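You operate a simulated robot arm through the tools that you are given. There is no shell and no other tool. Be economical: measure what you need, move in short steps, check, and stop when the job is done.

You are at the controls of a simulated robot arm. One attempt, no reset.

## Task
Close the flask of red water with the green stopper and rock it at top speed till even.
Fine: stop the mixer once the streaks are gone; the flask stays on the plate. Set down upright: what you pick out.

It is judged by the outcome, as a careful person would: the job done as asked, and still so three seconds after it is handed in. It fails if anything else is knocked over, pushed out of place, dropped, spilled or broken. A push-on lid holds only when it is set on centred and level and pressed home; a screw cap is set on level and turned clockwise until tight.

## Robot
A 7-joint arm with a two-finger parallel gripper, fixed in place. Base frame: the origin is at the foot of the arm, x ahead of it, y to its left, z up; the work surface is at about z = 0. Readings come in m, rad, newtons and seconds.
With the tool pointing down near the work surface it reaches from about 0.24 to 0.62 m from the base axis. Its first joint turns from -1.152 to 1.152 rad. Payload 2.6 kg.
Tool frame: the origin (TCP) lies between the finger pads and is the grasp point; the fingertips stand 0.03 m ahead of it; z points along the fingers, y is the line along which they close. The gripper opens to 0.094 m. The fingers are 0.028 m wide and 0.01 m thick; the gripper's body (0.05 by 0.096 m) begins 0.055 m behind the TCP.
Orientation is that of the tool frame in the base frame, as [roll, pitch, yaw] about the fixed x, y, z axes, in that order (R = Rz(yaw) Ry(pitch) Rx(roll)). With the fingers straight down and closing along the base's y, the tool's x points along the base's -x, its y along +y and its z along -z.

## Interface
- The arm moves only by the tool apply_moves. Its argument "rows" is a list of rows, each a list of 7 numbers: the turn, a rotation vector about the tool's x, y, z in rad, then the shift along the tool's x, y, z in m, then the opening, from 0 (shut) to 1 (fully open). In form: [[ax, ay, az, tx, ty, tz, fingers], ...]. A call has 1 to 8 rows; each row shifts and turns the commanded pose from where the row before left it, along the tool's axes as they then stand. A row lasts 0.2 s, in which the tool goes at most 0.05 m and 0.15 rad; a call with a longer step from one row to the next is refused whole, and so is a gripper value outside its range. Where a pose cannot be reached the arm comes as near as it can. A force on the tool above 70 N (or 10 N above the force at the start of the call, whichever is more), or a blocked arm, ends the call early, and 0.2 s more pass. The fingers move at their own pace (about 0.072 m/s each) and stop on an object; they squeeze with about 25 N. The grip force told is the motor's: it shows also when the fingers shut on nothing. Time passes only in rows, and 0.2 s behind the last, so rows that do not move let the fingers close. It gives the time, the measured TCP pose, the force on the tool (base axes), the opening and the grip force at its end, in the units of the frame above (readings bear some noise), with the torque about the TCP (base axes, N m) and any sound that the robot's microphone picked up, and new pictures: "pictures" is both (left out), scene, wrist or none.
- Cameras (640 x 400 px; columns grow to the right, rows downward): "scene" is fixed at [0.0513, 0.456, 0.5546]; the picture's right is [-0.54, -0.84, 0.00], its down [-0.56, 0.35, -0.75] and it looks along [0.63, -0.40, -0.66] (base axes); focal length 298 px, centre (320, 200). "wrist" rides on the gripper at [0.076, 0.014, -0.103] in the tool frame; the picture's right is [-0.18, 0.98, 0.00], its down [-0.75, -0.14, -0.64] and it looks along [-0.63, -0.12, 0.77] (tool axes); focal length 243 px, centre (320, 200). There is no depth. A picture from a camera that has moved, and an enlarged one, comes with that camera's place and axes in the base frame and with its lens.
- zoom(camera, box): a new picture of the part [left, top, right, bottom] of that camera's present view, enlarged. The clock stands still meanwhile.
- close_job(): hands the job in; it is judged then, once.

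Work in short steps. Places have to be worked out from the pictures, the camera data and where the tool is seen: move nearer, look again, correct. Check each grasp and each placing, and mend what went wrong. You have 120 turns and 200 pictures in all, those below and enlarged ones among them. Open the gripper and draw the arm clear of the work before you hand the job in, unless the task says otherwise; then end with one line.

The tools are called as name(argument=value, ...) on one line, values as JSON. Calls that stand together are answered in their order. apply_moves: Moves the arm, as the interface text tells. Its arguments: {"type":"object","properties":{"rows":{"type":"array","items":{"type":"array","items":{"type":"number"}}},"pictures":{"type":"string","enum":["both","scene","wrist","none"]}},"required":["rows"]} The other tools are called the same way: zoom (camera, box) takes an enlarged picture of a part of a camera's view; close_job () hands the job in.

At the start:

```text
time_s: 0.0
tcp_pos: [0.2982, 0.3054, 0.3511]
tool_rot: [-3.14, 0.0, 3.141]
force: [0.2, 0.2, 0.4]
moment: [0.0, 0.01, 0.0]
width: 0.094
gripper_force: 0.1
```

scene: 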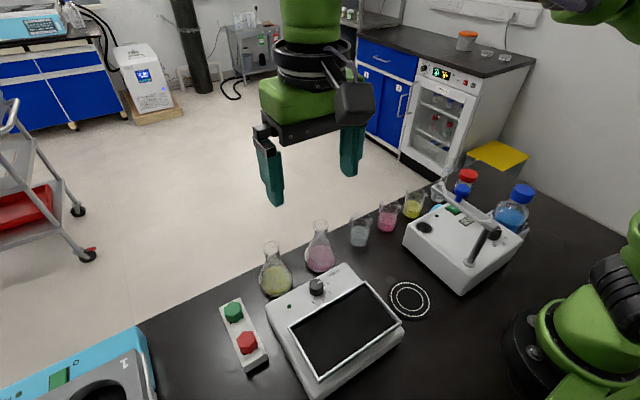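
wrist: 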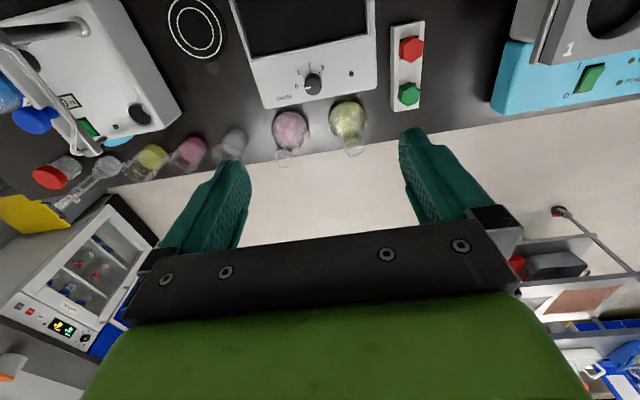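

The pictures show two conical flasks, a stopper rack and a plate mixer with a dial; I zoom in for details first.

zoom(camera="scene", box=[200, 200, 440, 390])

zoom(camera="wrist", box=[150, 0, 450, 180])

zoom(camera="scene", box=[330, 150, 570, 320])

```text
2.11 times, centred on (320, 295) of scene
camera zoom: at [0.0513, 0.456, 0.5546], right [-0.54, -0.84, 0.0], down [-0.56, 0.35, -0.75], along [0.63, -0.4, -0.66], focal length 626 px, centre (320, 0)
```

zoom: 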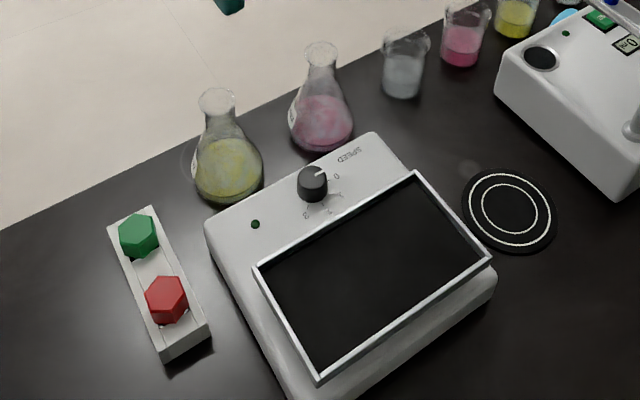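

```text
2.13 times, centred on (300, 90) of wrist
camera zoom: at [0.2212, 0.3211, 0.454], right [0.18, 0.98, 0.0], down [0.75, -0.14, 0.64], along [0.63, -0.12, -0.77], focal length 518 px, centre (363, 435)
```

zoom: 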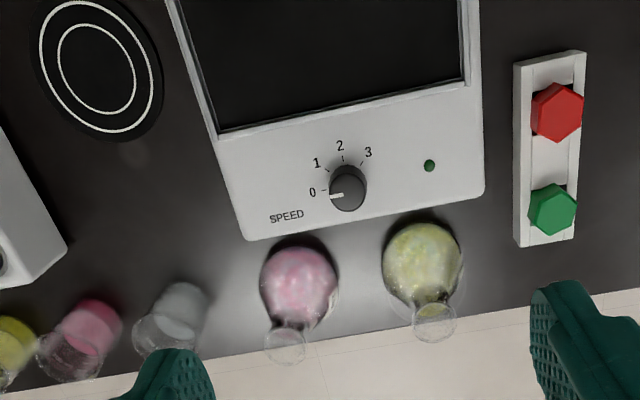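

```text
2.35 times, centred on (450, 235) of scene
camera zoom: at [0.0513, 0.456, 0.5546], right [-0.54, -0.84, 0.0], down [-0.56, 0.35, -0.75], along [0.63, -0.4, -0.66], focal length 700 px, centre (14, 118)
```

zoom: 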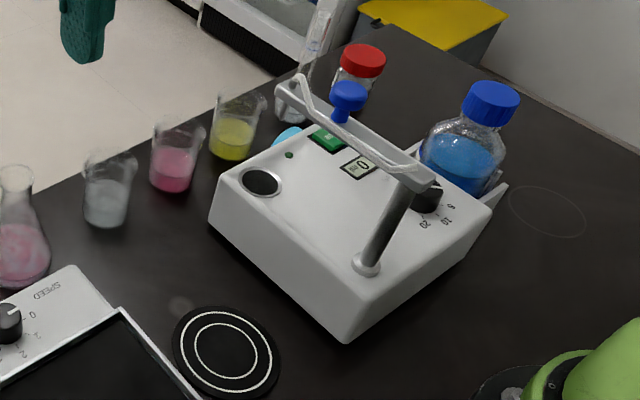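

Estimated places: green stopper (0.365, 0.439, top z≈0.045), red flask (0.40, 0.233, mouth z≈0.127), dial (0.311, 0.295, top≈0.08), tray centre ≈(0.22, 0.30). I move over the stopper and look closer.

apply_moves(rows=[[0, 0, 0, -0.0165, 0.0335, 0.032, 1], [0, 0, 0, -0.0165, 0.0335, 0.032, 1], [0, 0, 0, -0.0165, 0.0335, 0.032, 1], [0, 0, 0, -0.0165, 0.0335, 0.032, 1], [0, 0, 0, 0, 0, 0, 1]], pictures="both")

```text
time_s: 1.2
tcp_pos: [0.3641, 0.4392, 0.2241]
tool_rot: [3.141, 0.001, 3.141]
force: [0.0, -0.5, -0.8]
moment: [-0.02, -0.01, 0.01]
width: 0.0939
gripper_force: 0.1
camera wrist: at [0.2872, 0.4552, 0.3258], right [0.18, 0.98, 0.0], down [0.75, -0.14, 0.64], along [0.63, -0.12, -0.77], focal length 243 px, centre (320, 200)
```

scene: 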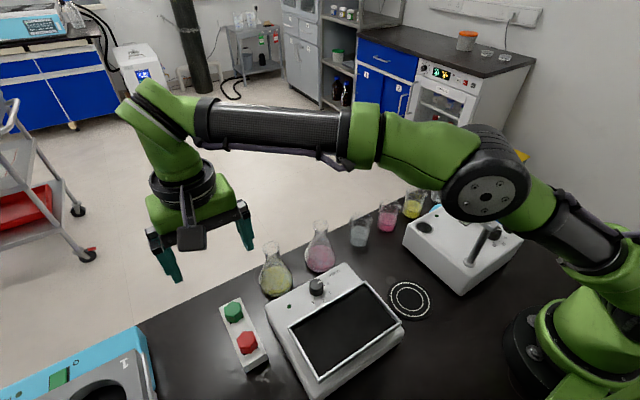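
wrist: 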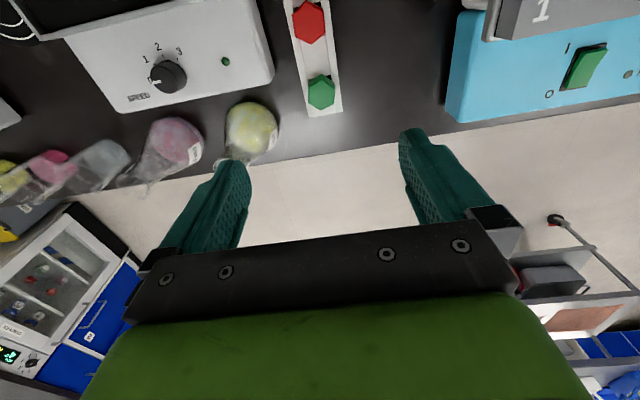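

The stopper re-estimates at (0.366, 0.441). I zoom for the hexagon's orientation.

zoom(camera="wrist", box=[270, 0, 370, 130])

zoom(camera="scene", box=[205, 285, 285, 380])

zoom(camera="wrist", box=[100, 20, 290, 170])

zoom(camera="scene", box=[240, 210, 360, 320])

```text
3.08 times, centred on (320, 65) of wrist
camera zoom: at [0.2872, 0.4552, 0.3258], right [0.18, 0.98, 0.0], down [0.75, -0.14, 0.64], along [0.63, -0.12, -0.77], focal length 746 px, centre (320, 615)
```

zoom: 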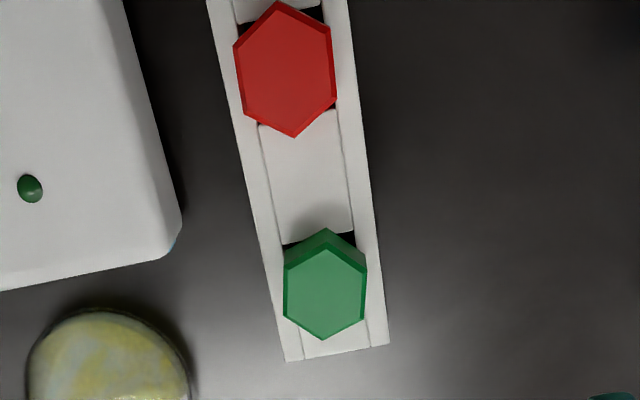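

```text
4.21 times, centred on (245, 332) of scene
camera zoom: at [0.0513, 0.456, 0.5546], right [-0.54, -0.84, 0.0], down [-0.56, 0.35, -0.75], along [0.63, -0.4, -0.66], focal length 1253 px, centre (636, -358)
```

zoom: 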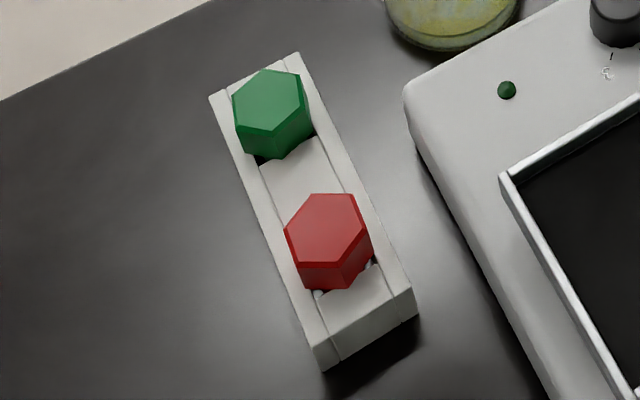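

```text
2.67 times, centred on (195, 95) of wrist
camera zoom: at [0.2872, 0.4552, 0.3258], right [0.18, 0.98, 0.0], down [0.75, -0.14, 0.64], along [0.63, -0.12, -0.77], focal length 647 px, centre (653, 480)
```

zoom: 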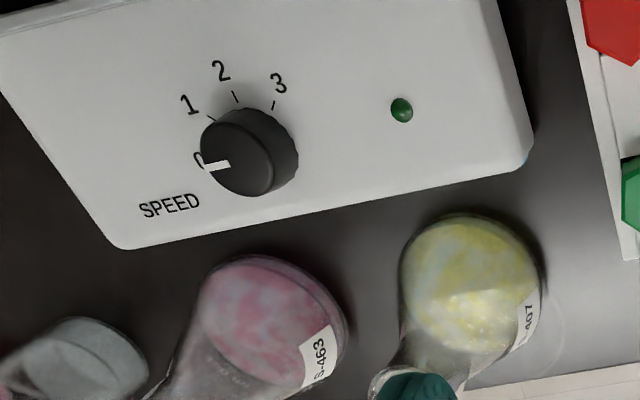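

```text
3.64 times, centred on (300, 265) of scene
camera zoom: at [0.0513, 0.456, 0.5546], right [-0.54, -0.84, 0.0], down [-0.56, 0.35, -0.75], along [0.63, -0.4, -0.66], focal length 1082 px, centre (393, -36)
```

zoom: 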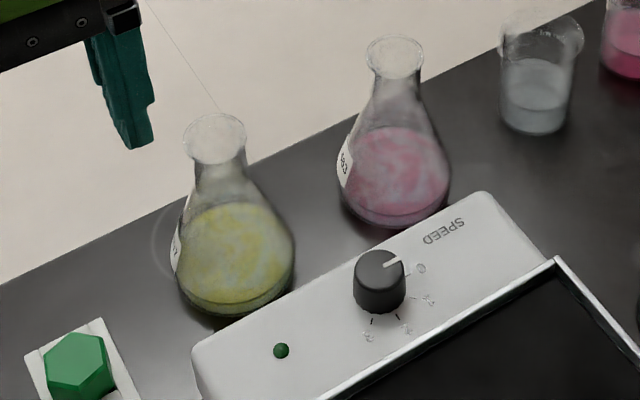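

Hex flats are about 30 mm apart and lie turned about -12° from the base axes; centre ≈(0.370, 0.441), top ≈0.041. I align, narrow the gripper and descend partway.

apply_moves(rows=[[0, 0, 0, -0.005, 0.002, 0, 0.56], [0, 0, 0.108, 0, 0, 0.03, 0.56], [0, 0, 0.108, 0, 0, 0.03, 0.56], [0, 0, 0, 0, 0, 0.04, 0.56], [0, 0, 0, 0, 0, 0.02, 0.56], [0, 0, 0, 0, 0, 0, 0.56]])

zoom(camera="wrist", box=[220, 40, 420, 240])

zoom(camera="scene", box=[180, 230, 300, 350])

```text
time_s: 2.6
tcp_pos: [0.3679, 0.4412, 0.1024]
tool_rot: [-3.141, 0.001, 2.925]
force: [0.3, 0.1, 0.2]
moment: [0.0, 0.03, 0.0]
width: 0.0523
gripper_force: 0.0
camera wrist: at [0.2963, 0.473, 0.2061], right [0.39, 0.92, 0.0], down [0.71, -0.3, 0.64], along [0.59, -0.25, -0.77], focal length 243 px, centre (320, 200)
```

scene: 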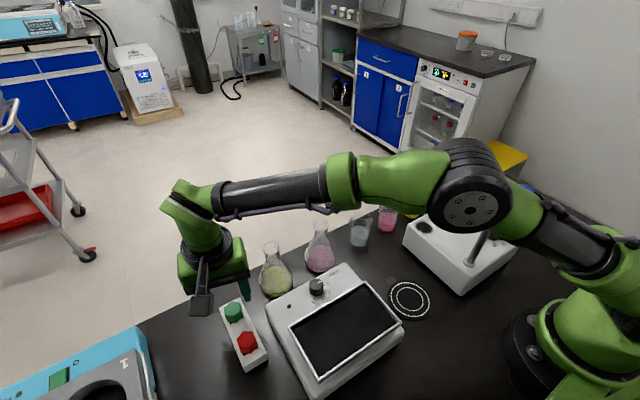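
wrist: 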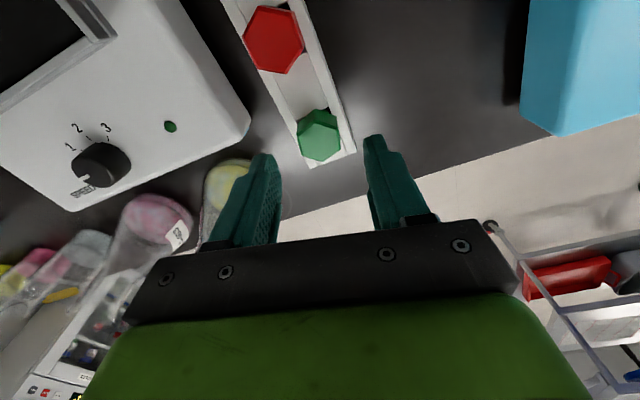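

```text
2.00 times, centred on (320, 140) of wrist
camera zoom: at [0.2963, 0.473, 0.2061], right [0.39, 0.92, 0.0], down [0.71, -0.3, 0.64], along [0.59, -0.25, -0.77], focal length 485 px, centre (320, 320)
```

zoom: 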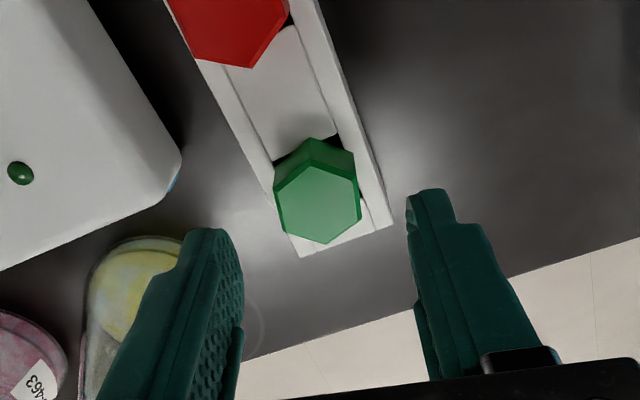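

```text
3.33 times, centred on (240, 290) of scene
camera zoom: at [0.0513, 0.456, 0.5546], right [-0.54, -0.84, 0.0], down [-0.56, 0.35, -0.75], along [0.63, -0.4, -0.66], focal length 992 px, centre (587, -100)
```

zoom: 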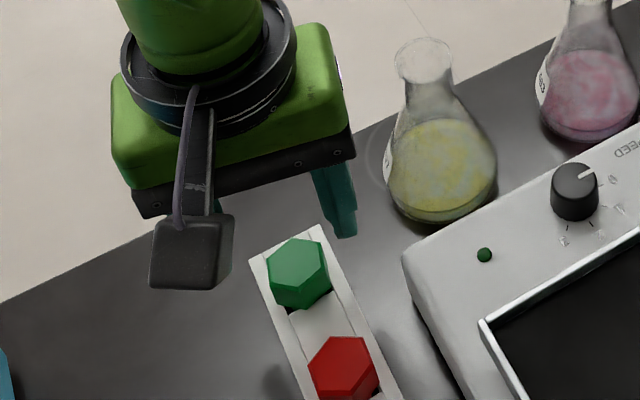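

Centre confirmed at about (0.371, 0.4405), hex at ≈-15°. I trim yaw by 0.04 rad and x by 3 mm, and descend to z≈0.075.

apply_moves(rows=[[0, 0, 0.04, -0.0035, 0, 0.012, 0.56], [0, 0, 0, 0, 0, 0.015, 0.56], [0, 0, 0, 0, 0, 0, 0.56]])

zoom(camera="wrist", box=[240, 80, 400, 240])

zoom(camera="scene", box=[190, 260, 290, 350])

```text
time_s: 3.4
tcp_pos: [0.3726, 0.44, 0.0753]
tool_rot: [3.14, -0.001, 2.884]
force: [-0.2, -0.4, 0.8]
moment: [0.0, 0.0, 0.04]
width: 0.0525
gripper_force: 0.1
camera wrist: at [0.3013, 0.475, 0.1786], right [0.43, 0.9, 0.0], down [0.69, -0.33, 0.64], along [0.58, -0.27, -0.77], focal length 243 px, centre (320, 200)
```

scene: 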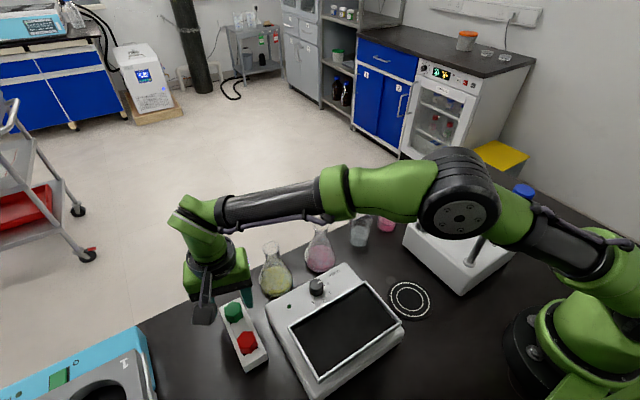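
wrist: 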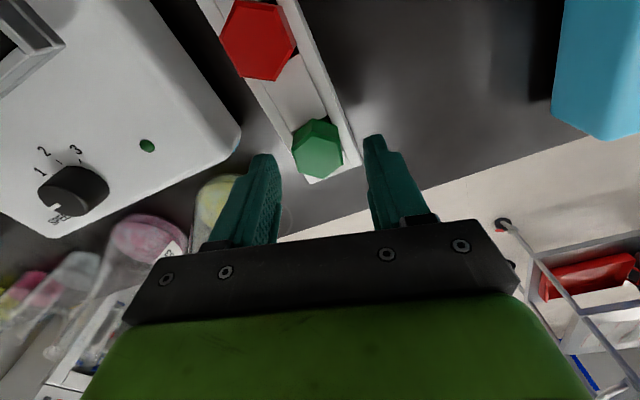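

```text
2.50 times, centred on (320, 160) of wrist
camera zoom: at [0.3013, 0.475, 0.1786], right [0.43, 0.9, 0.0], down [0.69, -0.33, 0.64], along [0.58, -0.27, -0.77], focal length 606 px, centre (320, 300)
```

zoom: 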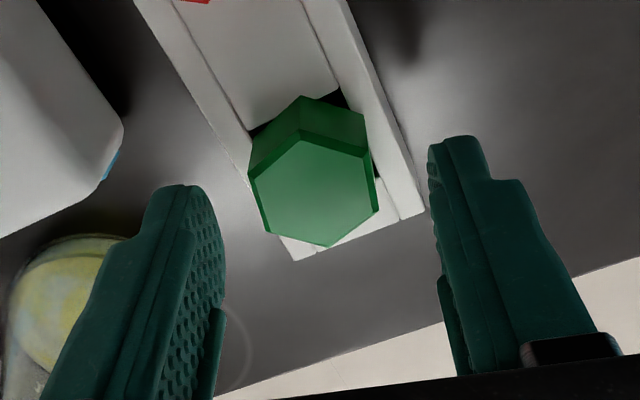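

```text
4.44 times, centred on (240, 305) of scene
camera zoom: at [0.0513, 0.456, 0.5546], right [-0.54, -0.84, 0.0], down [-0.56, 0.35, -0.75], along [0.63, -0.4, -0.66], focal length 1322 px, centre (676, -267)
```

zoom: 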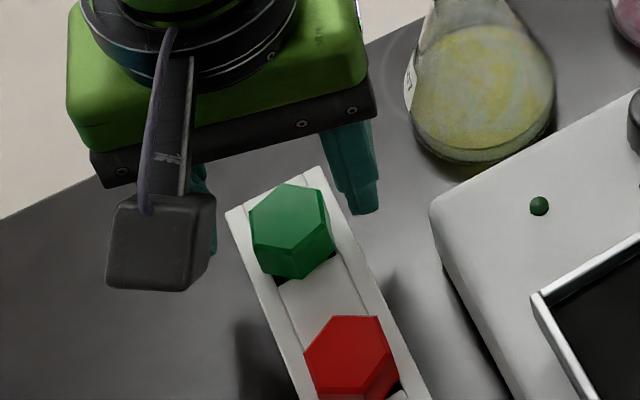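

Alignment is good. I descend to tip height ≈0.030 and close.

apply_moves(rows=[[0, 0, 0, 0, 0, 0.008, 0.56], [0, 0, 0, 0, 0, 0.008, 0.56], [0, 0, 0, 0, 0, 0, 0.56]], pictures="none")

zoom(camera="scene", box=[190, 260, 290, 350])

zoom(camera="wrist", box=[240, 80, 400, 240])

```text
time_s: 4.2
tcp_pos: [0.3737, 0.4407, 0.0601]
tool_rot: [3.141, 0.0, 2.885]
force: [0.5, -0.3, 0.4]
moment: [-0.04, 0.01, 0.0]
width: 0.0526
gripper_force: 0.1
```

```text
4.44 times, centred on (240, 305) of scene
camera zoom: at [0.0513, 0.456, 0.5546], right [-0.54, -0.84, 0.0], down [-0.56, 0.35, -0.75], along [0.63, -0.4, -0.66], focal length 1322 px, centre (676, -267)
```

zoom: 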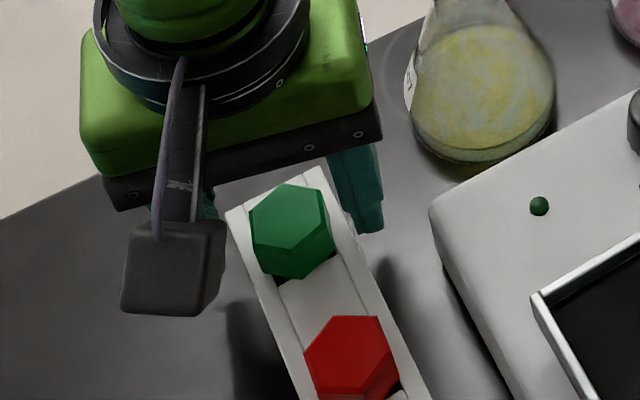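

```text
2.50 times, centred on (320, 160) of wrist
camera zoom: at [0.3016, 0.4751, 0.1628], right [0.43, 0.9, 0.0], down [0.69, -0.33, 0.64], along [0.58, -0.27, -0.77], focal length 606 px, centre (320, 300)
```

zoom: 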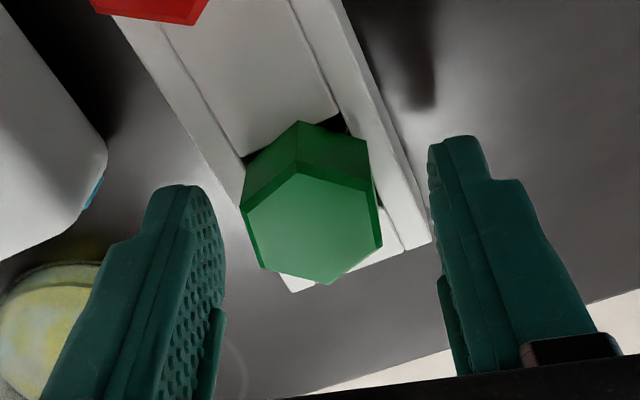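

Tips are beside the head, centred. Closing the fingers.

apply_moves(rows=[[0, 0, 0, 0, 0, 0, 0.2], [0, 0, 0, 0, 0, 0, 0.1], [0, 0, 0, 0, 0, 0, 0.1]], pictures="none")

zoom(camera="wrist", box=[240, 80, 400, 240])

```text
time_s: 5.0
tcp_pos: [0.3731, 0.4404, 0.0596]
tool_rot: [-3.141, 0.0, 2.886]
force: [-0.5, -0.4, -0.2]
moment: [0.02, 0.0, -0.02]
width: 0.0293
gripper_force: 25.2
```

```text
2.50 times, centred on (320, 160) of wrist
camera zoom: at [0.3016, 0.4752, 0.163], right [0.43, 0.9, 0.0], down [0.69, -0.33, 0.64], along [0.58, -0.27, -0.77], focal length 606 px, centre (320, 300)
```

zoom: 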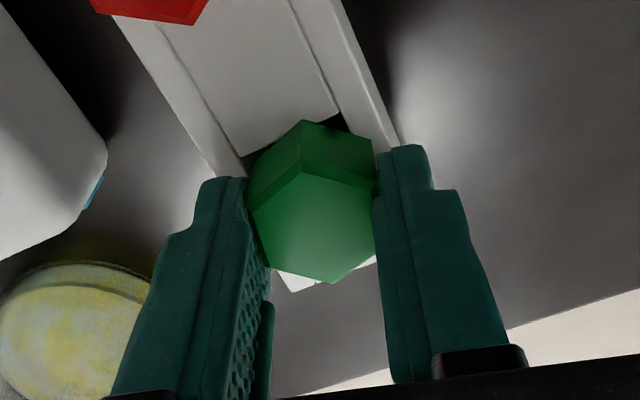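

Gripped at 29 mm. I lift straight up to z≈0.24.

apply_moves(rows=[[0, 0, 0, 0, 0, -0.01, 0.1], [0, 0, 0, 0, 0, -0.02, 0.1], [0, 0, 0, 0, 0, -0.04, 0.1], [0, 0, 0, 0, 0, -0.045, 0.1], [0, 0, 0, 0, 0, -0.045, 0.1], [0, 0, 0, 0, 0, -0.02, 0.1], [0, 0, 0, 0, 0, 0, 0.1]])

zoom(camera="scene", box=[160, 170, 360, 350])

zoom(camera="wrist", box=[240, 80, 400, 240])

```text
time_s: 6.6
tcp_pos: [0.3736, 0.4404, 0.2407]
tool_rot: [-3.141, 0.0, 2.885]
force: [-0.1, 0.4, 0.4]
moment: [0.02, 0.02, 0.0]
width: 0.029
gripper_force: 25.3
camera wrist: at [0.3018, 0.4755, 0.3431], right [0.43, 0.9, 0.0], down [0.69, -0.33, 0.64], along [0.58, -0.27, -0.77], focal length 243 px, centre (320, 200)
```

scene: 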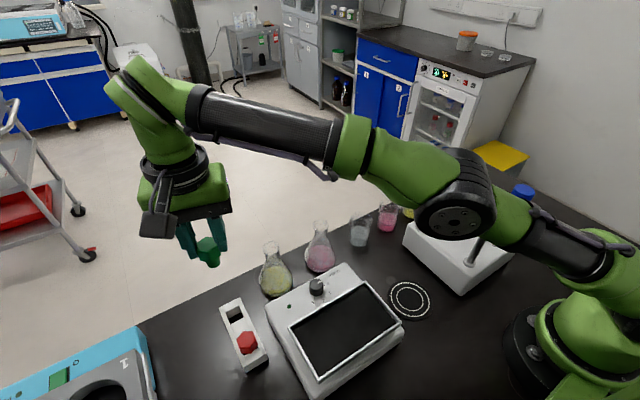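
wrist: 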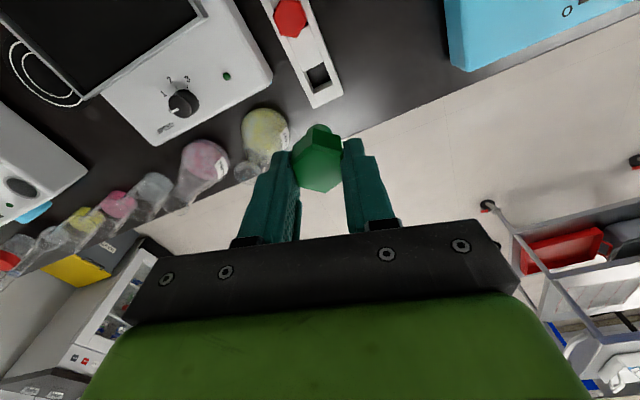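

```text
2.22 times, centred on (260, 260) of scene
camera zoom: at [0.0513, 0.456, 0.5546], right [-0.54, -0.84, 0.0], down [-0.56, 0.35, -0.75], along [0.63, -0.4, -0.66], focal length 661 px, centre (453, 67)
```

zoom: 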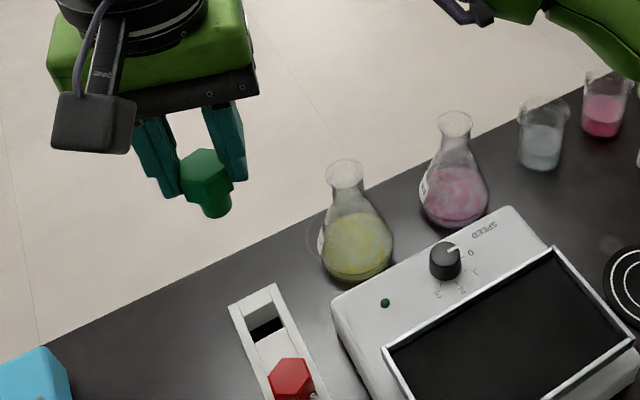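

```text
2.50 times, centred on (320, 160) of wrist
camera zoom: at [0.3018, 0.4755, 0.3431], right [0.43, 0.9, 0.0], down [0.69, -0.33, 0.64], along [0.58, -0.27, -0.77], focal length 606 px, centre (320, 300)
```

zoom: 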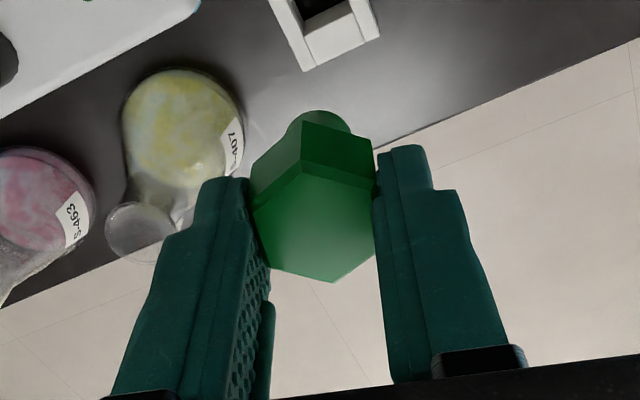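

Stopper is held level with its plug below. I carry it over the red flask at a safe height and look.

apply_moves(rows=[[0, 0, 0, -0.0147, -0.0388, 0, 0.1], [0, 0, 0, -0.0147, -0.0388, 0, 0.1], [0, 0, 0, -0.0147, -0.0388, 0, 0.1], [0, 0, 0, -0.0147, -0.0388, 0, 0.1], [0, 0, 0, -0.0147, -0.0388, 0, 0.1], [0, 0, 0, 0, 0, 0, 0.1]])

zoom(camera="scene", box=[240, 160, 400, 280])

zoom(camera="wrist", box=[240, 50, 400, 210])

```text
time_s: 8.0
tcp_pos: [0.3942, 0.2338, 0.2419]
tool_rot: [3.14, 0.0, 2.886]
force: [0.0, 0.9, -0.6]
moment: [0.0, 0.0, 0.0]
width: 0.0289
gripper_force: 25.2
camera wrist: at [0.323, 0.2686, 0.345], right [0.43, 0.9, 0.0], down [0.69, -0.33, 0.64], along [0.58, -0.27, -0.77], focal length 243 px, centre (320, 200)
```

scene: 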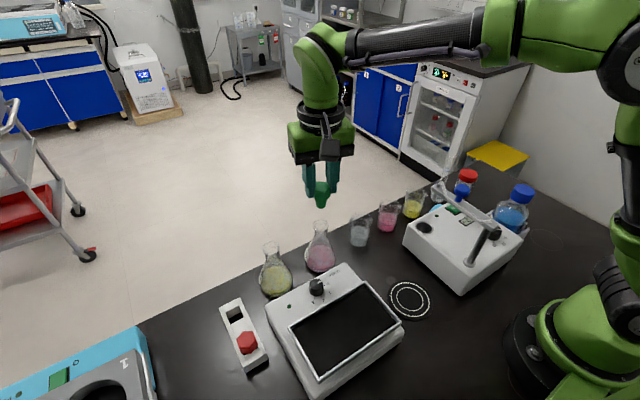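
wrist: 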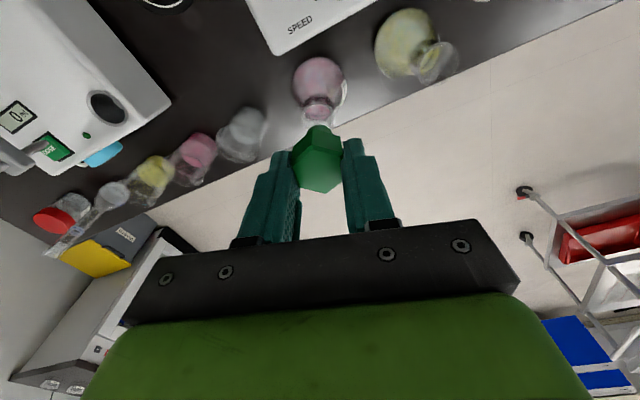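

```text
3.33 times, centred on (320, 220) of scene
camera zoom: at [0.0513, 0.456, 0.5546], right [-0.54, -0.84, 0.0], down [-0.56, 0.35, -0.75], along [0.63, -0.4, -0.66], focal length 992 px, centre (320, 133)
```

zoom: 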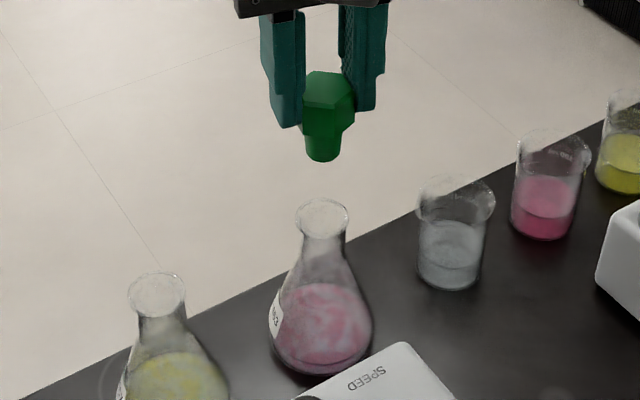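

```text
2.50 times, centred on (320, 130) of wrist
camera zoom: at [0.323, 0.2686, 0.345], right [0.43, 0.9, 0.0], down [0.69, -0.33, 0.64], along [0.58, -0.27, -0.77], focal length 606 px, centre (320, 375)
```

zoom: 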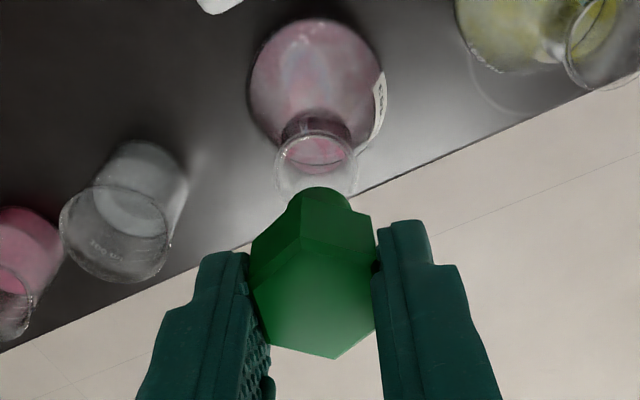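

Mouth re-estimates at about (0.400, 0.232, z≈0.12); the plug bottom is ≈0.063 below the TCP. I shift 6 mm in x and lower to just above the mouth.

apply_moves(rows=[[0, 0, 0, -0.006, -0.0005, 0.02, 0.1], [0, 0, 0, 0, 0, 0.02, 0.1], [0, 0, 0, 0, 0, 0, 0.1]], pictures="none")

zoom(camera="scene", box=[280, 170, 360, 250])

zoom(camera="wrist", box=[270, 80, 370, 180])

```text
time_s: 8.8
tcp_pos: [0.4, 0.2321, 0.2008]
tool_rot: [3.141, 0.0, 2.884]
force: [-1.4, 0.2, -0.1]
moment: [-0.02, 0.02, -0.01]
width: 0.029
gripper_force: 25.1
```

```text
5.00 times, centred on (320, 210) of scene
camera zoom: at [0.0513, 0.456, 0.5546], right [-0.54, -0.84, 0.0], down [-0.56, 0.35, -0.75], along [0.63, -0.4, -0.66], focal length 1488 px, centre (320, 150)
```

zoom: 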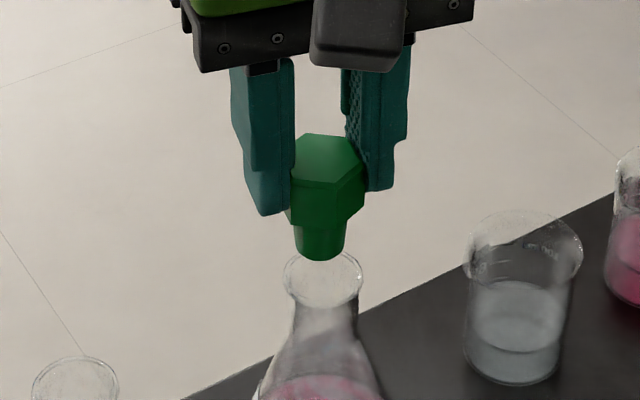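

```text
4.00 times, centred on (320, 130) of wrist
camera zoom: at [0.329, 0.2671, 0.304], right [0.43, 0.9, 0.0], down [0.69, -0.33, 0.64], along [0.58, -0.27, -0.77], focal length 970 px, centre (320, 480)
```

zoom: 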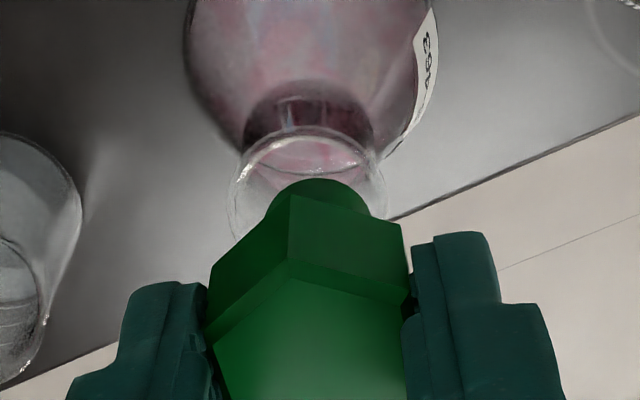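

Laterally the plug is ≈1.5 mm off in one direction; I correct and lower 12 mm so that the gap almost closes and the views compare directly.

apply_moves(rows=[[0, 0, 0, 0.0003, -0.0014, 0.012, 0.1], [0, 0, 0, 0, 0, 0, 0.1]], pictures="none")

zoom(camera="scene", box=[295, 190, 345, 240])

zoom(camera="wrist", box=[280, 80, 360, 160])

```text
time_s: 9.4
tcp_pos: [0.4, 0.2302, 0.1903]
tool_rot: [3.141, 0.001, 2.886]
force: [-0.3, 0.8, 0.1]
moment: [0.03, -0.02, -0.03]
width: 0.0291
gripper_force: 25.1
```

```text
8.00 times, centred on (320, 215) of scene
camera zoom: at [0.0513, 0.456, 0.5546], right [-0.54, -0.84, 0.0], down [-0.56, 0.35, -0.75], along [0.63, -0.4, -0.66], focal length 2380 px, centre (320, 80)
```

zoom: 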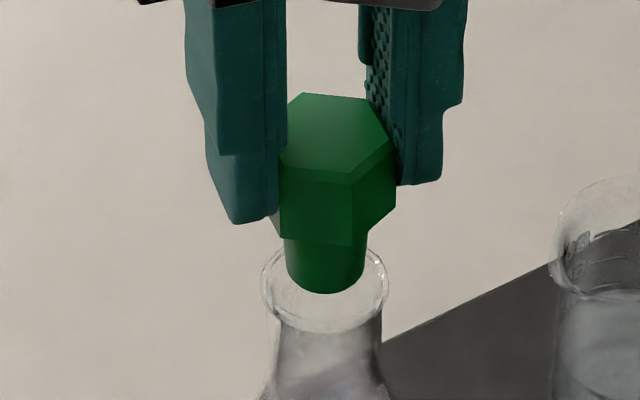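

```text
5.00 times, centred on (320, 120) of wrist
camera zoom: at [0.3284, 0.2658, 0.2915], right [0.43, 0.9, 0.0], down [0.69, -0.33, 0.64], along [0.58, -0.27, -0.77], focal length 1213 px, centre (320, 600)
```

zoom: 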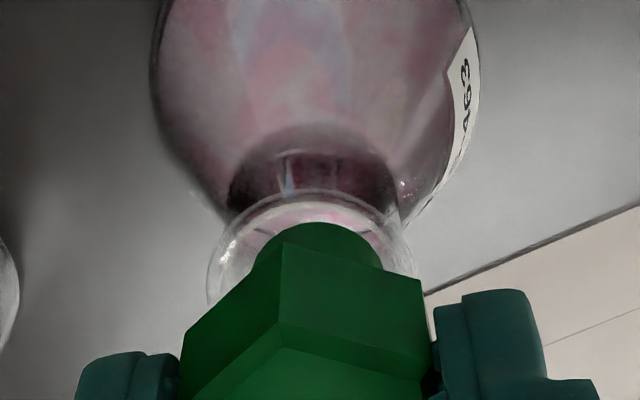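

Combining both views, the mouth appears ≈4 mm farther out, at about (0.4035, 0.228, z≈0.116). I shift and lower 4 mm, then re-check.

apply_moves(rows=[[0, 0, 0, -0.0039, -0.0011, 0, 0.1], [0, 0, 0, 0, 0, 0.004, 0.1], [0, 0, 0, 0, 0, 0, 0.1]], pictures="none")

zoom(camera="scene", box=[295, 190, 345, 240])

zoom(camera="wrist", box=[280, 80, 360, 160])

```text
time_s: 10.2
tcp_pos: [0.404, 0.2275, 0.1844]
tool_rot: [3.141, 0.001, 2.885]
force: [-0.6, -1.3, -0.4]
moment: [0.0, 0.01, 0.03]
width: 0.0292
gripper_force: 25.1
```

```text
8.00 times, centred on (320, 215) of scene
camera zoom: at [0.0513, 0.456, 0.5546], right [-0.54, -0.84, 0.0], down [-0.56, 0.35, -0.75], along [0.63, -0.4, -0.66], focal length 2380 px, centre (320, 80)
```

zoom: 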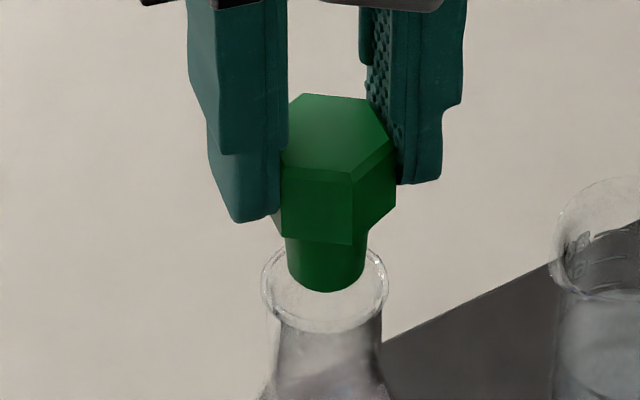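

```text
5.00 times, centred on (320, 120) of wrist
camera zoom: at [0.3322, 0.2632, 0.2873], right [0.43, 0.9, 0.0], down [0.69, -0.33, 0.64], along [0.58, -0.27, -0.77], focal length 1213 px, centre (320, 600)
```

zoom: 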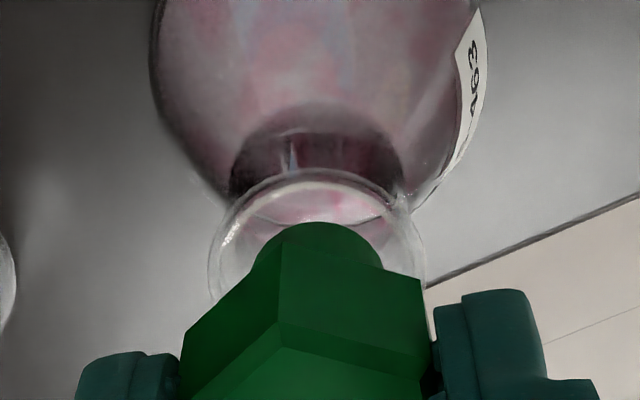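

Views still leave the gap height uncertain (≈7–10 mm). I lower another 4 mm, watching force, for a direct comparison.

apply_moves(rows=[[0, 0, 0, 0, 0, 0.002, 0.1], [0, 0, 0, 0, 0, 0.002, 0.1], [0, 0, 0, 0, 0, 0, 0.1]], pictures="none")

zoom(camera="scene", box=[305, 200, 335, 230])

zoom(camera="wrist", box=[290, 90, 350, 150])

```text
time_s: 11.0
tcp_pos: [0.4033, 0.2292, 0.1802]
tool_rot: [3.141, 0.0, 2.885]
force: [0.8, 0.2, -0.9]
moment: [0.01, 0.01, 0.0]
width: 0.0291
gripper_force: 25.2
```

```text
13.33 times, centred on (320, 215) of scene
camera zoom: at [0.0513, 0.456, 0.5546], right [-0.54, -0.84, 0.0], down [-0.56, 0.35, -0.75], along [0.63, -0.4, -0.66], focal length 3967 px, centre (320, 0)
```

zoom: 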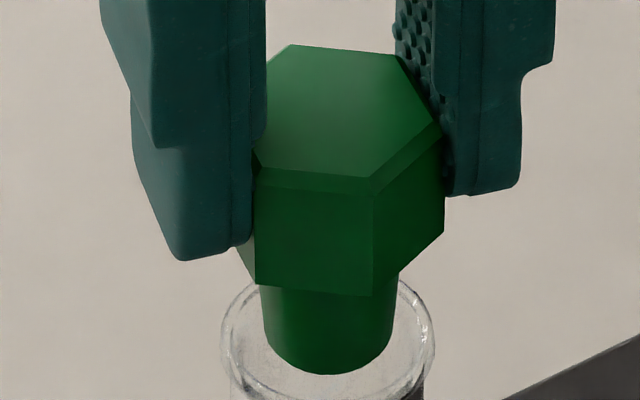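

```text
6.67 times, centred on (320, 120) of wrist
camera zoom: at [0.3323, 0.2634, 0.283], right [0.43, 0.9, 0.0], down [0.69, -0.33, 0.64], along [0.58, -0.27, -0.77], focal length 1618 px, centre (320, 733)
```

zoom: 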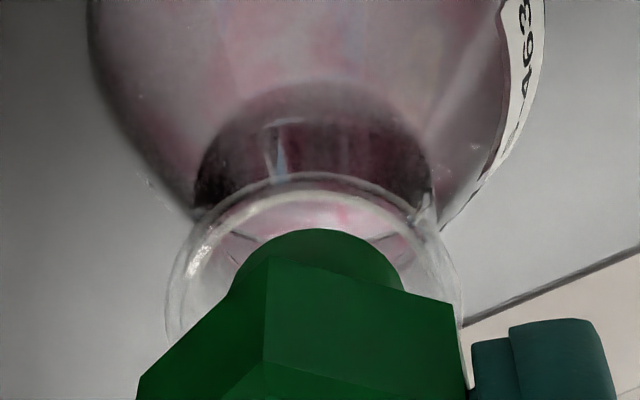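

The lateral (column) measure is the reliable one, but both cameras view from nearly the same side. I raise slightly and yaw the tool by 1.2 rad so that the wrist camera measures the other horizontal direction.

apply_moves(rows=[[0, 0, 0, 0, 0, -0.006, 0.1], [0, 0, -0.15, 0, 0, 0, 0.1], [0, 0, -0.15, 0, 0, 0, 0.1], [0, 0, -0.15, 0, 0, 0, 0.1], [0, 0, -0.15, 0, 0, 0, 0.1], [0, 0, -0.15, 0, 0, 0, 0.1], [0, 0, -0.15, 0, 0, 0, 0.1], [0, 0, -0.15, 0, 0, 0, 0.1]], pictures="none")

zoom(camera="wrist", box=[280, 70, 360, 150])

zoom(camera="scene", box=[295, 190, 345, 240])

```text
time_s: 12.8
tcp_pos: [0.4032, 0.2286, 0.1859]
tool_rot: [-3.141, 0.0, -2.345]
force: [-0.5, -0.2, -0.8]
moment: [0.01, 0.02, -0.02]
width: 0.0289
gripper_force: 24.7
```

```text
5.00 times, centred on (320, 110) of wrist
camera zoom: at [0.3387, 0.186, 0.2892], right [-0.57, 0.82, 0.0], down [0.63, 0.44, 0.64], along [0.53, 0.37, -0.77], focal length 1213 px, centre (320, 650)
```

zoom: 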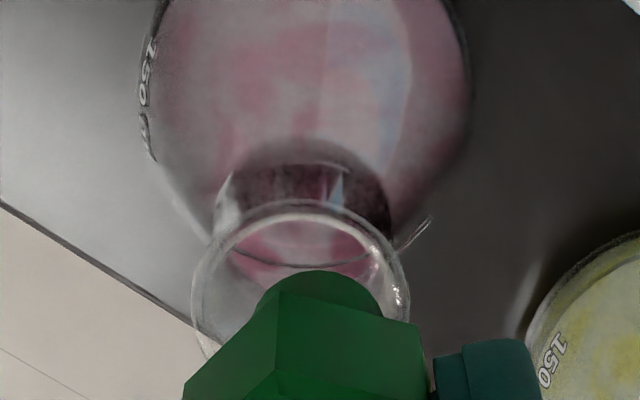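

```text
8.00 times, centred on (320, 215) of scene
camera zoom: at [0.0513, 0.456, 0.5546], right [-0.54, -0.84, 0.0], down [-0.56, 0.35, -0.75], along [0.63, -0.4, -0.66], focal length 2380 px, centre (320, 80)
```

zoom: 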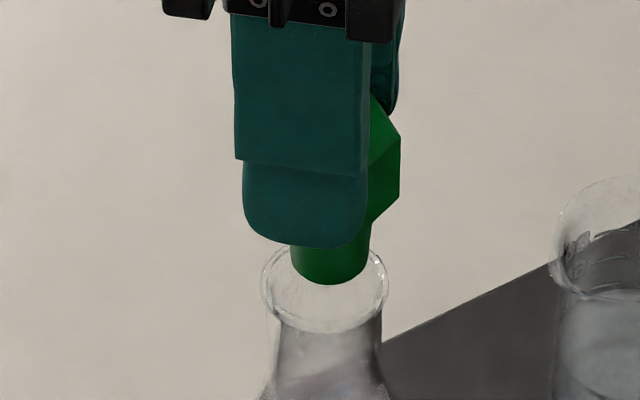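

From this side the plug is 2.5 mm off; combining, the target is ≈(0.406, 0.2276). I correct and lower 6 mm again.

apply_moves(rows=[[0, 0, 0, -0.0014, -0.0028, 0, 0.1], [0, 0, 0, 0, 0, 0.003, 0.1], [0, 0, 0, 0, 0, 0.003, 0.1], [0, 0, 0, 0, 0, 0, 0.1]], pictures="none")

zoom(camera="wrist", box=[280, 70, 360, 150])

zoom(camera="scene", box=[295, 190, 345, 240])

```text
time_s: 13.8
tcp_pos: [0.4067, 0.2266, 0.1805]
tool_rot: [-3.141, -0.001, -2.35]
force: [0.6, 0.3, 0.5]
moment: [-0.01, 0.01, 0.0]
width: 0.0288
gripper_force: 25.4
```

```text
5.00 times, centred on (320, 110) of wrist
camera zoom: at [0.3417, 0.1852, 0.2827], right [-0.57, 0.82, 0.0], down [0.63, 0.44, 0.64], along [0.53, 0.37, -0.77], focal length 1213 px, centre (320, 650)
```

zoom: 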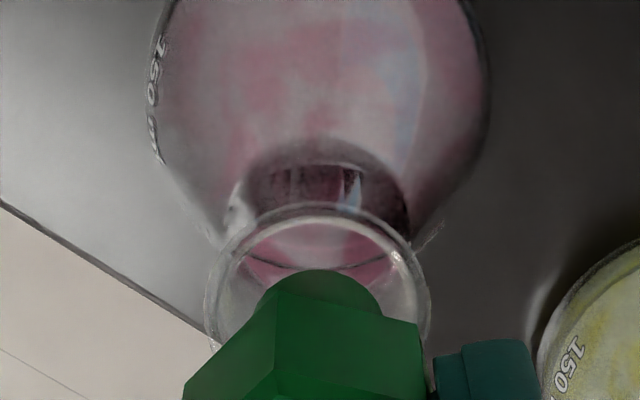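

```text
8.00 times, centred on (320, 215) of scene
camera zoom: at [0.0513, 0.456, 0.5546], right [-0.54, -0.84, 0.0], down [-0.56, 0.35, -0.75], along [0.63, -0.4, -0.66], focal length 2380 px, centre (320, 80)
```

zoom: 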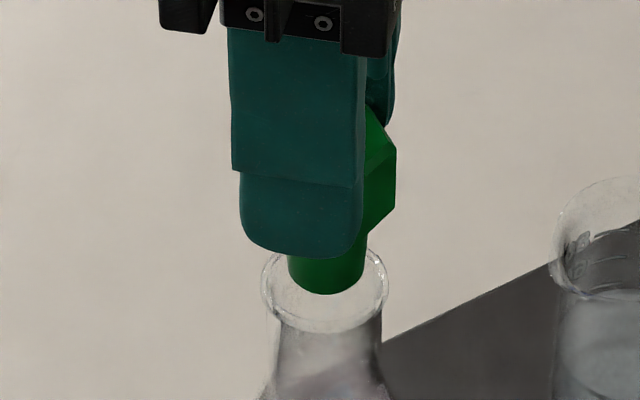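

Both views now agree: centred, gap ≈7 mm. I lower until the plug enters, in small steps.

apply_moves(rows=[[0, 0, 0, 0, 0, 0.003, 0.1], [0, 0, 0, 0, 0, 0.003, 0.1], [0, 0, 0, 0, 0, 0.003, 0.1], [0, 0, 0, 0, 0, 0.001, 0.1], [0, 0, 0, 0, 0, 0, 0.1]], pictures="none")

zoom(camera="wrist", box=[280, 70, 360, 150])

zoom(camera="scene", box=[295, 190, 345, 240])

```text
time_s: 15.0
tcp_pos: [0.4071, 0.2269, 0.1701]
tool_rot: [3.141, -0.001, -2.349]
force: [0.1, -1.1, -0.3]
moment: [0.01, -0.01, 0.0]
width: 0.029
gripper_force: 24.7
```

```text
5.00 times, centred on (320, 110) of wrist
camera zoom: at [0.342, 0.1851, 0.2727], right [-0.57, 0.82, 0.0], down [0.63, 0.44, 0.64], along [0.53, 0.37, -0.77], focal length 1213 px, centre (320, 650)
```

zoom: 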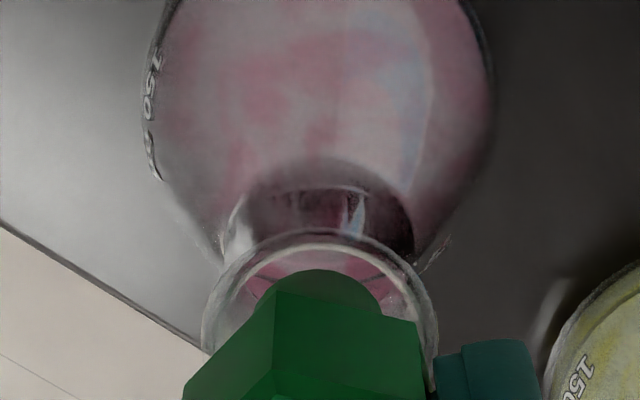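

```text
8.00 times, centred on (320, 215) of scene
camera zoom: at [0.0513, 0.456, 0.5546], right [-0.54, -0.84, 0.0], down [-0.56, 0.35, -0.75], along [0.63, -0.4, -0.66], focal length 2380 px, centre (320, 80)
```

zoom: 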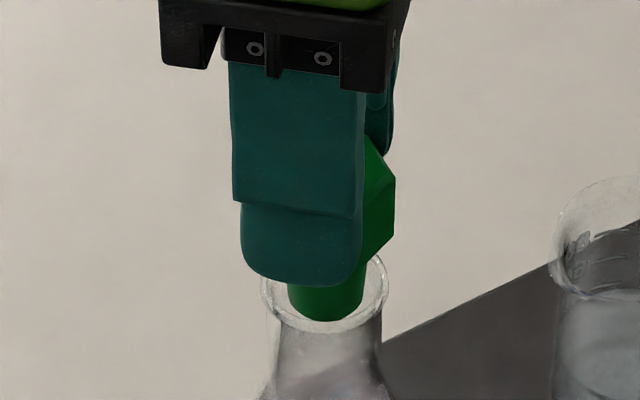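

Plug is about level with the rim, no contact force, well centred. Continuing down.

apply_moves(rows=[[0, 0, 0, 0, 0, 0.002, 0.1], [0, 0, 0, 0, 0, 0.002, 0.1], [0, 0, 0, 0, 0, 0.002, 0.1], [0, 0, 0, 0, 0, 0, 0.1]], pictures="none")

zoom(camera="wrist", box=[280, 70, 360, 150])

zoom(camera="scene", box=[295, 190, 345, 240])

```text
time_s: 16.0
tcp_pos: [0.4065, 0.2275, 0.1647]
tool_rot: [3.141, 0.001, -2.349]
force: [-0.6, -0.4, -0.2]
moment: [0.01, 0.02, 0.01]
width: 0.0286
gripper_force: 25.2
```

```text
5.00 times, centred on (320, 110) of wrist
camera zoom: at [0.3417, 0.1851, 0.2666], right [-0.57, 0.82, 0.0], down [0.63, 0.44, 0.64], along [0.53, 0.37, -0.77], focal length 1213 px, centre (320, 650)
```

zoom: 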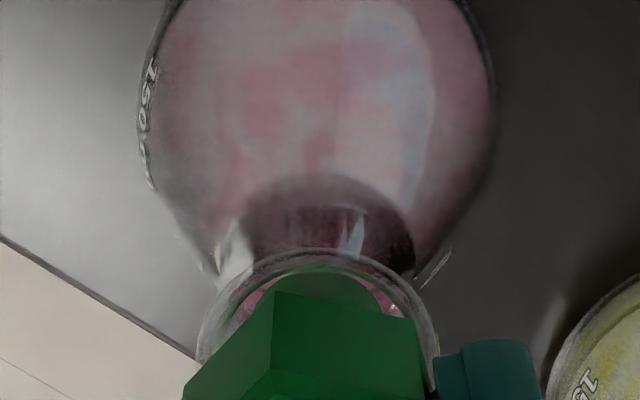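

```text
8.00 times, centred on (320, 215) of scene
camera zoom: at [0.0513, 0.456, 0.5546], right [-0.54, -0.84, 0.0], down [-0.56, 0.35, -0.75], along [0.63, -0.4, -0.66], focal length 2380 px, centre (320, 80)
```

zoom: 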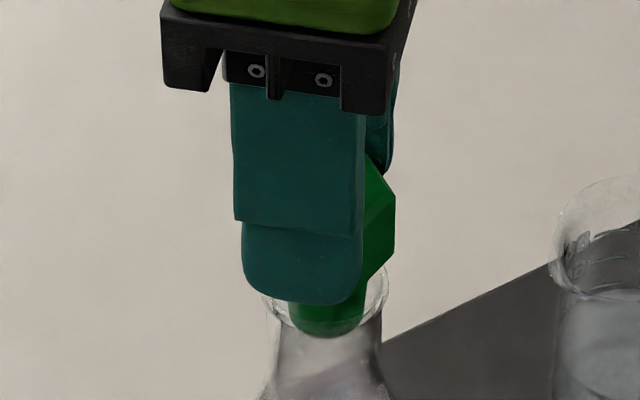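

The plug's end is inside the neck (seen through the glass). I continue down watching for resistance.

apply_moves(rows=[[0, 0, 0, 0, 0, 0.002, 0.1], [0, 0, 0, 0, 0, 0.002, 0.1], [0, 0, 0, 0, 0, 0.002, 0.1], [0, 0, 0, 0, 0, 0, 0.1]], pictures="none")

zoom(camera="scene", box=[295, 190, 345, 240])

```text
time_s: 17.0
tcp_pos: [0.4069, 0.2278, 0.1595]
tool_rot: [3.142, 0.0, -2.349]
force: [0.6, -0.1, 0.5]
moment: [-0.01, 0.03, -0.02]
width: 0.0288
gripper_force: 25.2
```

```text
8.00 times, centred on (320, 215) of scene
camera zoom: at [0.0513, 0.456, 0.5546], right [-0.54, -0.84, 0.0], down [-0.56, 0.35, -0.75], along [0.63, -0.4, -0.66], focal length 2380 px, centre (320, 80)
```

zoom: 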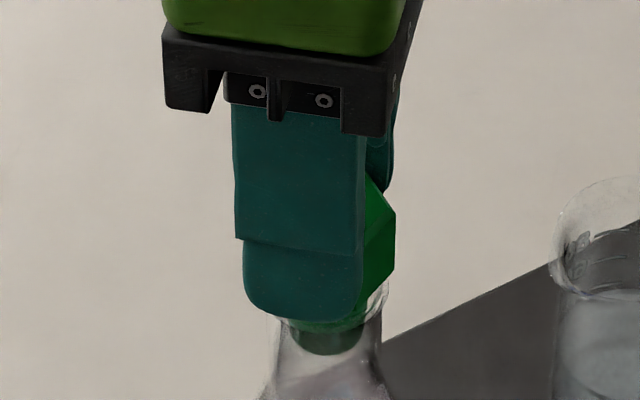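

Going in cleanly without force; I continue until it seats.

apply_moves(rows=[[0, 0, 0, 0, 0, 0.0015, 0.1], [0, 0, 0, 0, 0, 0.0015, 0.1], [0, 0, 0, 0, 0, 0.0015, 0.1], [0, 0, 0, 0, 0, 0.0015, 0.1], [0, 0, 0, 0, 0, 0, 0.1]], pictures="none")

zoom(camera="scene", box=[295, 190, 345, 240])

```text
time_s: 18.2
tcp_pos: [0.406, 0.2275, 0.152]
tool_rot: [-3.138, 0.002, -2.349]
force: [-1.0, -1.0, 10.6]
moment: [-0.01, 0.07, -0.08]
width: 0.0287
gripper_force: 24.7
```

```text
8.00 times, centred on (320, 215) of scene
camera zoom: at [0.0513, 0.456, 0.5546], right [-0.54, -0.84, 0.0], down [-0.56, 0.35, -0.75], along [0.63, -0.4, -0.66], focal length 2380 px, centre (320, 80)
```

zoom: 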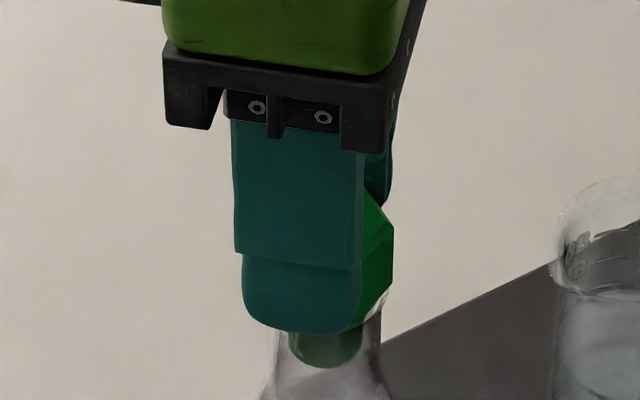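

Resistance starts (≈11 N) at the predicted seat height. I press on in small steps.

apply_moves(rows=[[0, 0, 0, 0, 0, 0.001, 0.1], [0, 0, 0, 0, 0, 0.001, 0.1], [0, 0, 0, 0, 0, 0, 0.1]], pictures="none")

zoom(camera="scene", box=[295, 190, 345, 240])

```text
time_s: 19.0
tcp_pos: [0.4064, 0.2288, 0.1495]
tool_rot: [-3.141, 0.002, -2.348]
force: [1.4, 0.4, 10.9]
moment: [0.02, -0.1, -0.08]
width: 0.0286
gripper_force: 25.1
```

```text
8.00 times, centred on (320, 215) of scene
camera zoom: at [0.0513, 0.456, 0.5546], right [-0.54, -0.84, 0.0], down [-0.56, 0.35, -0.75], along [0.63, -0.4, -0.66], focal length 2380 px, centre (320, 80)
```

zoom: 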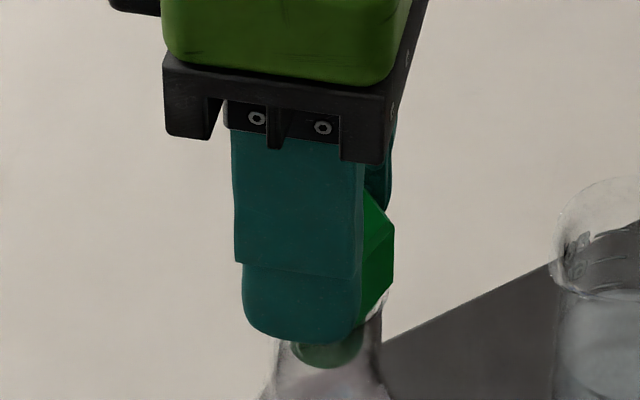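

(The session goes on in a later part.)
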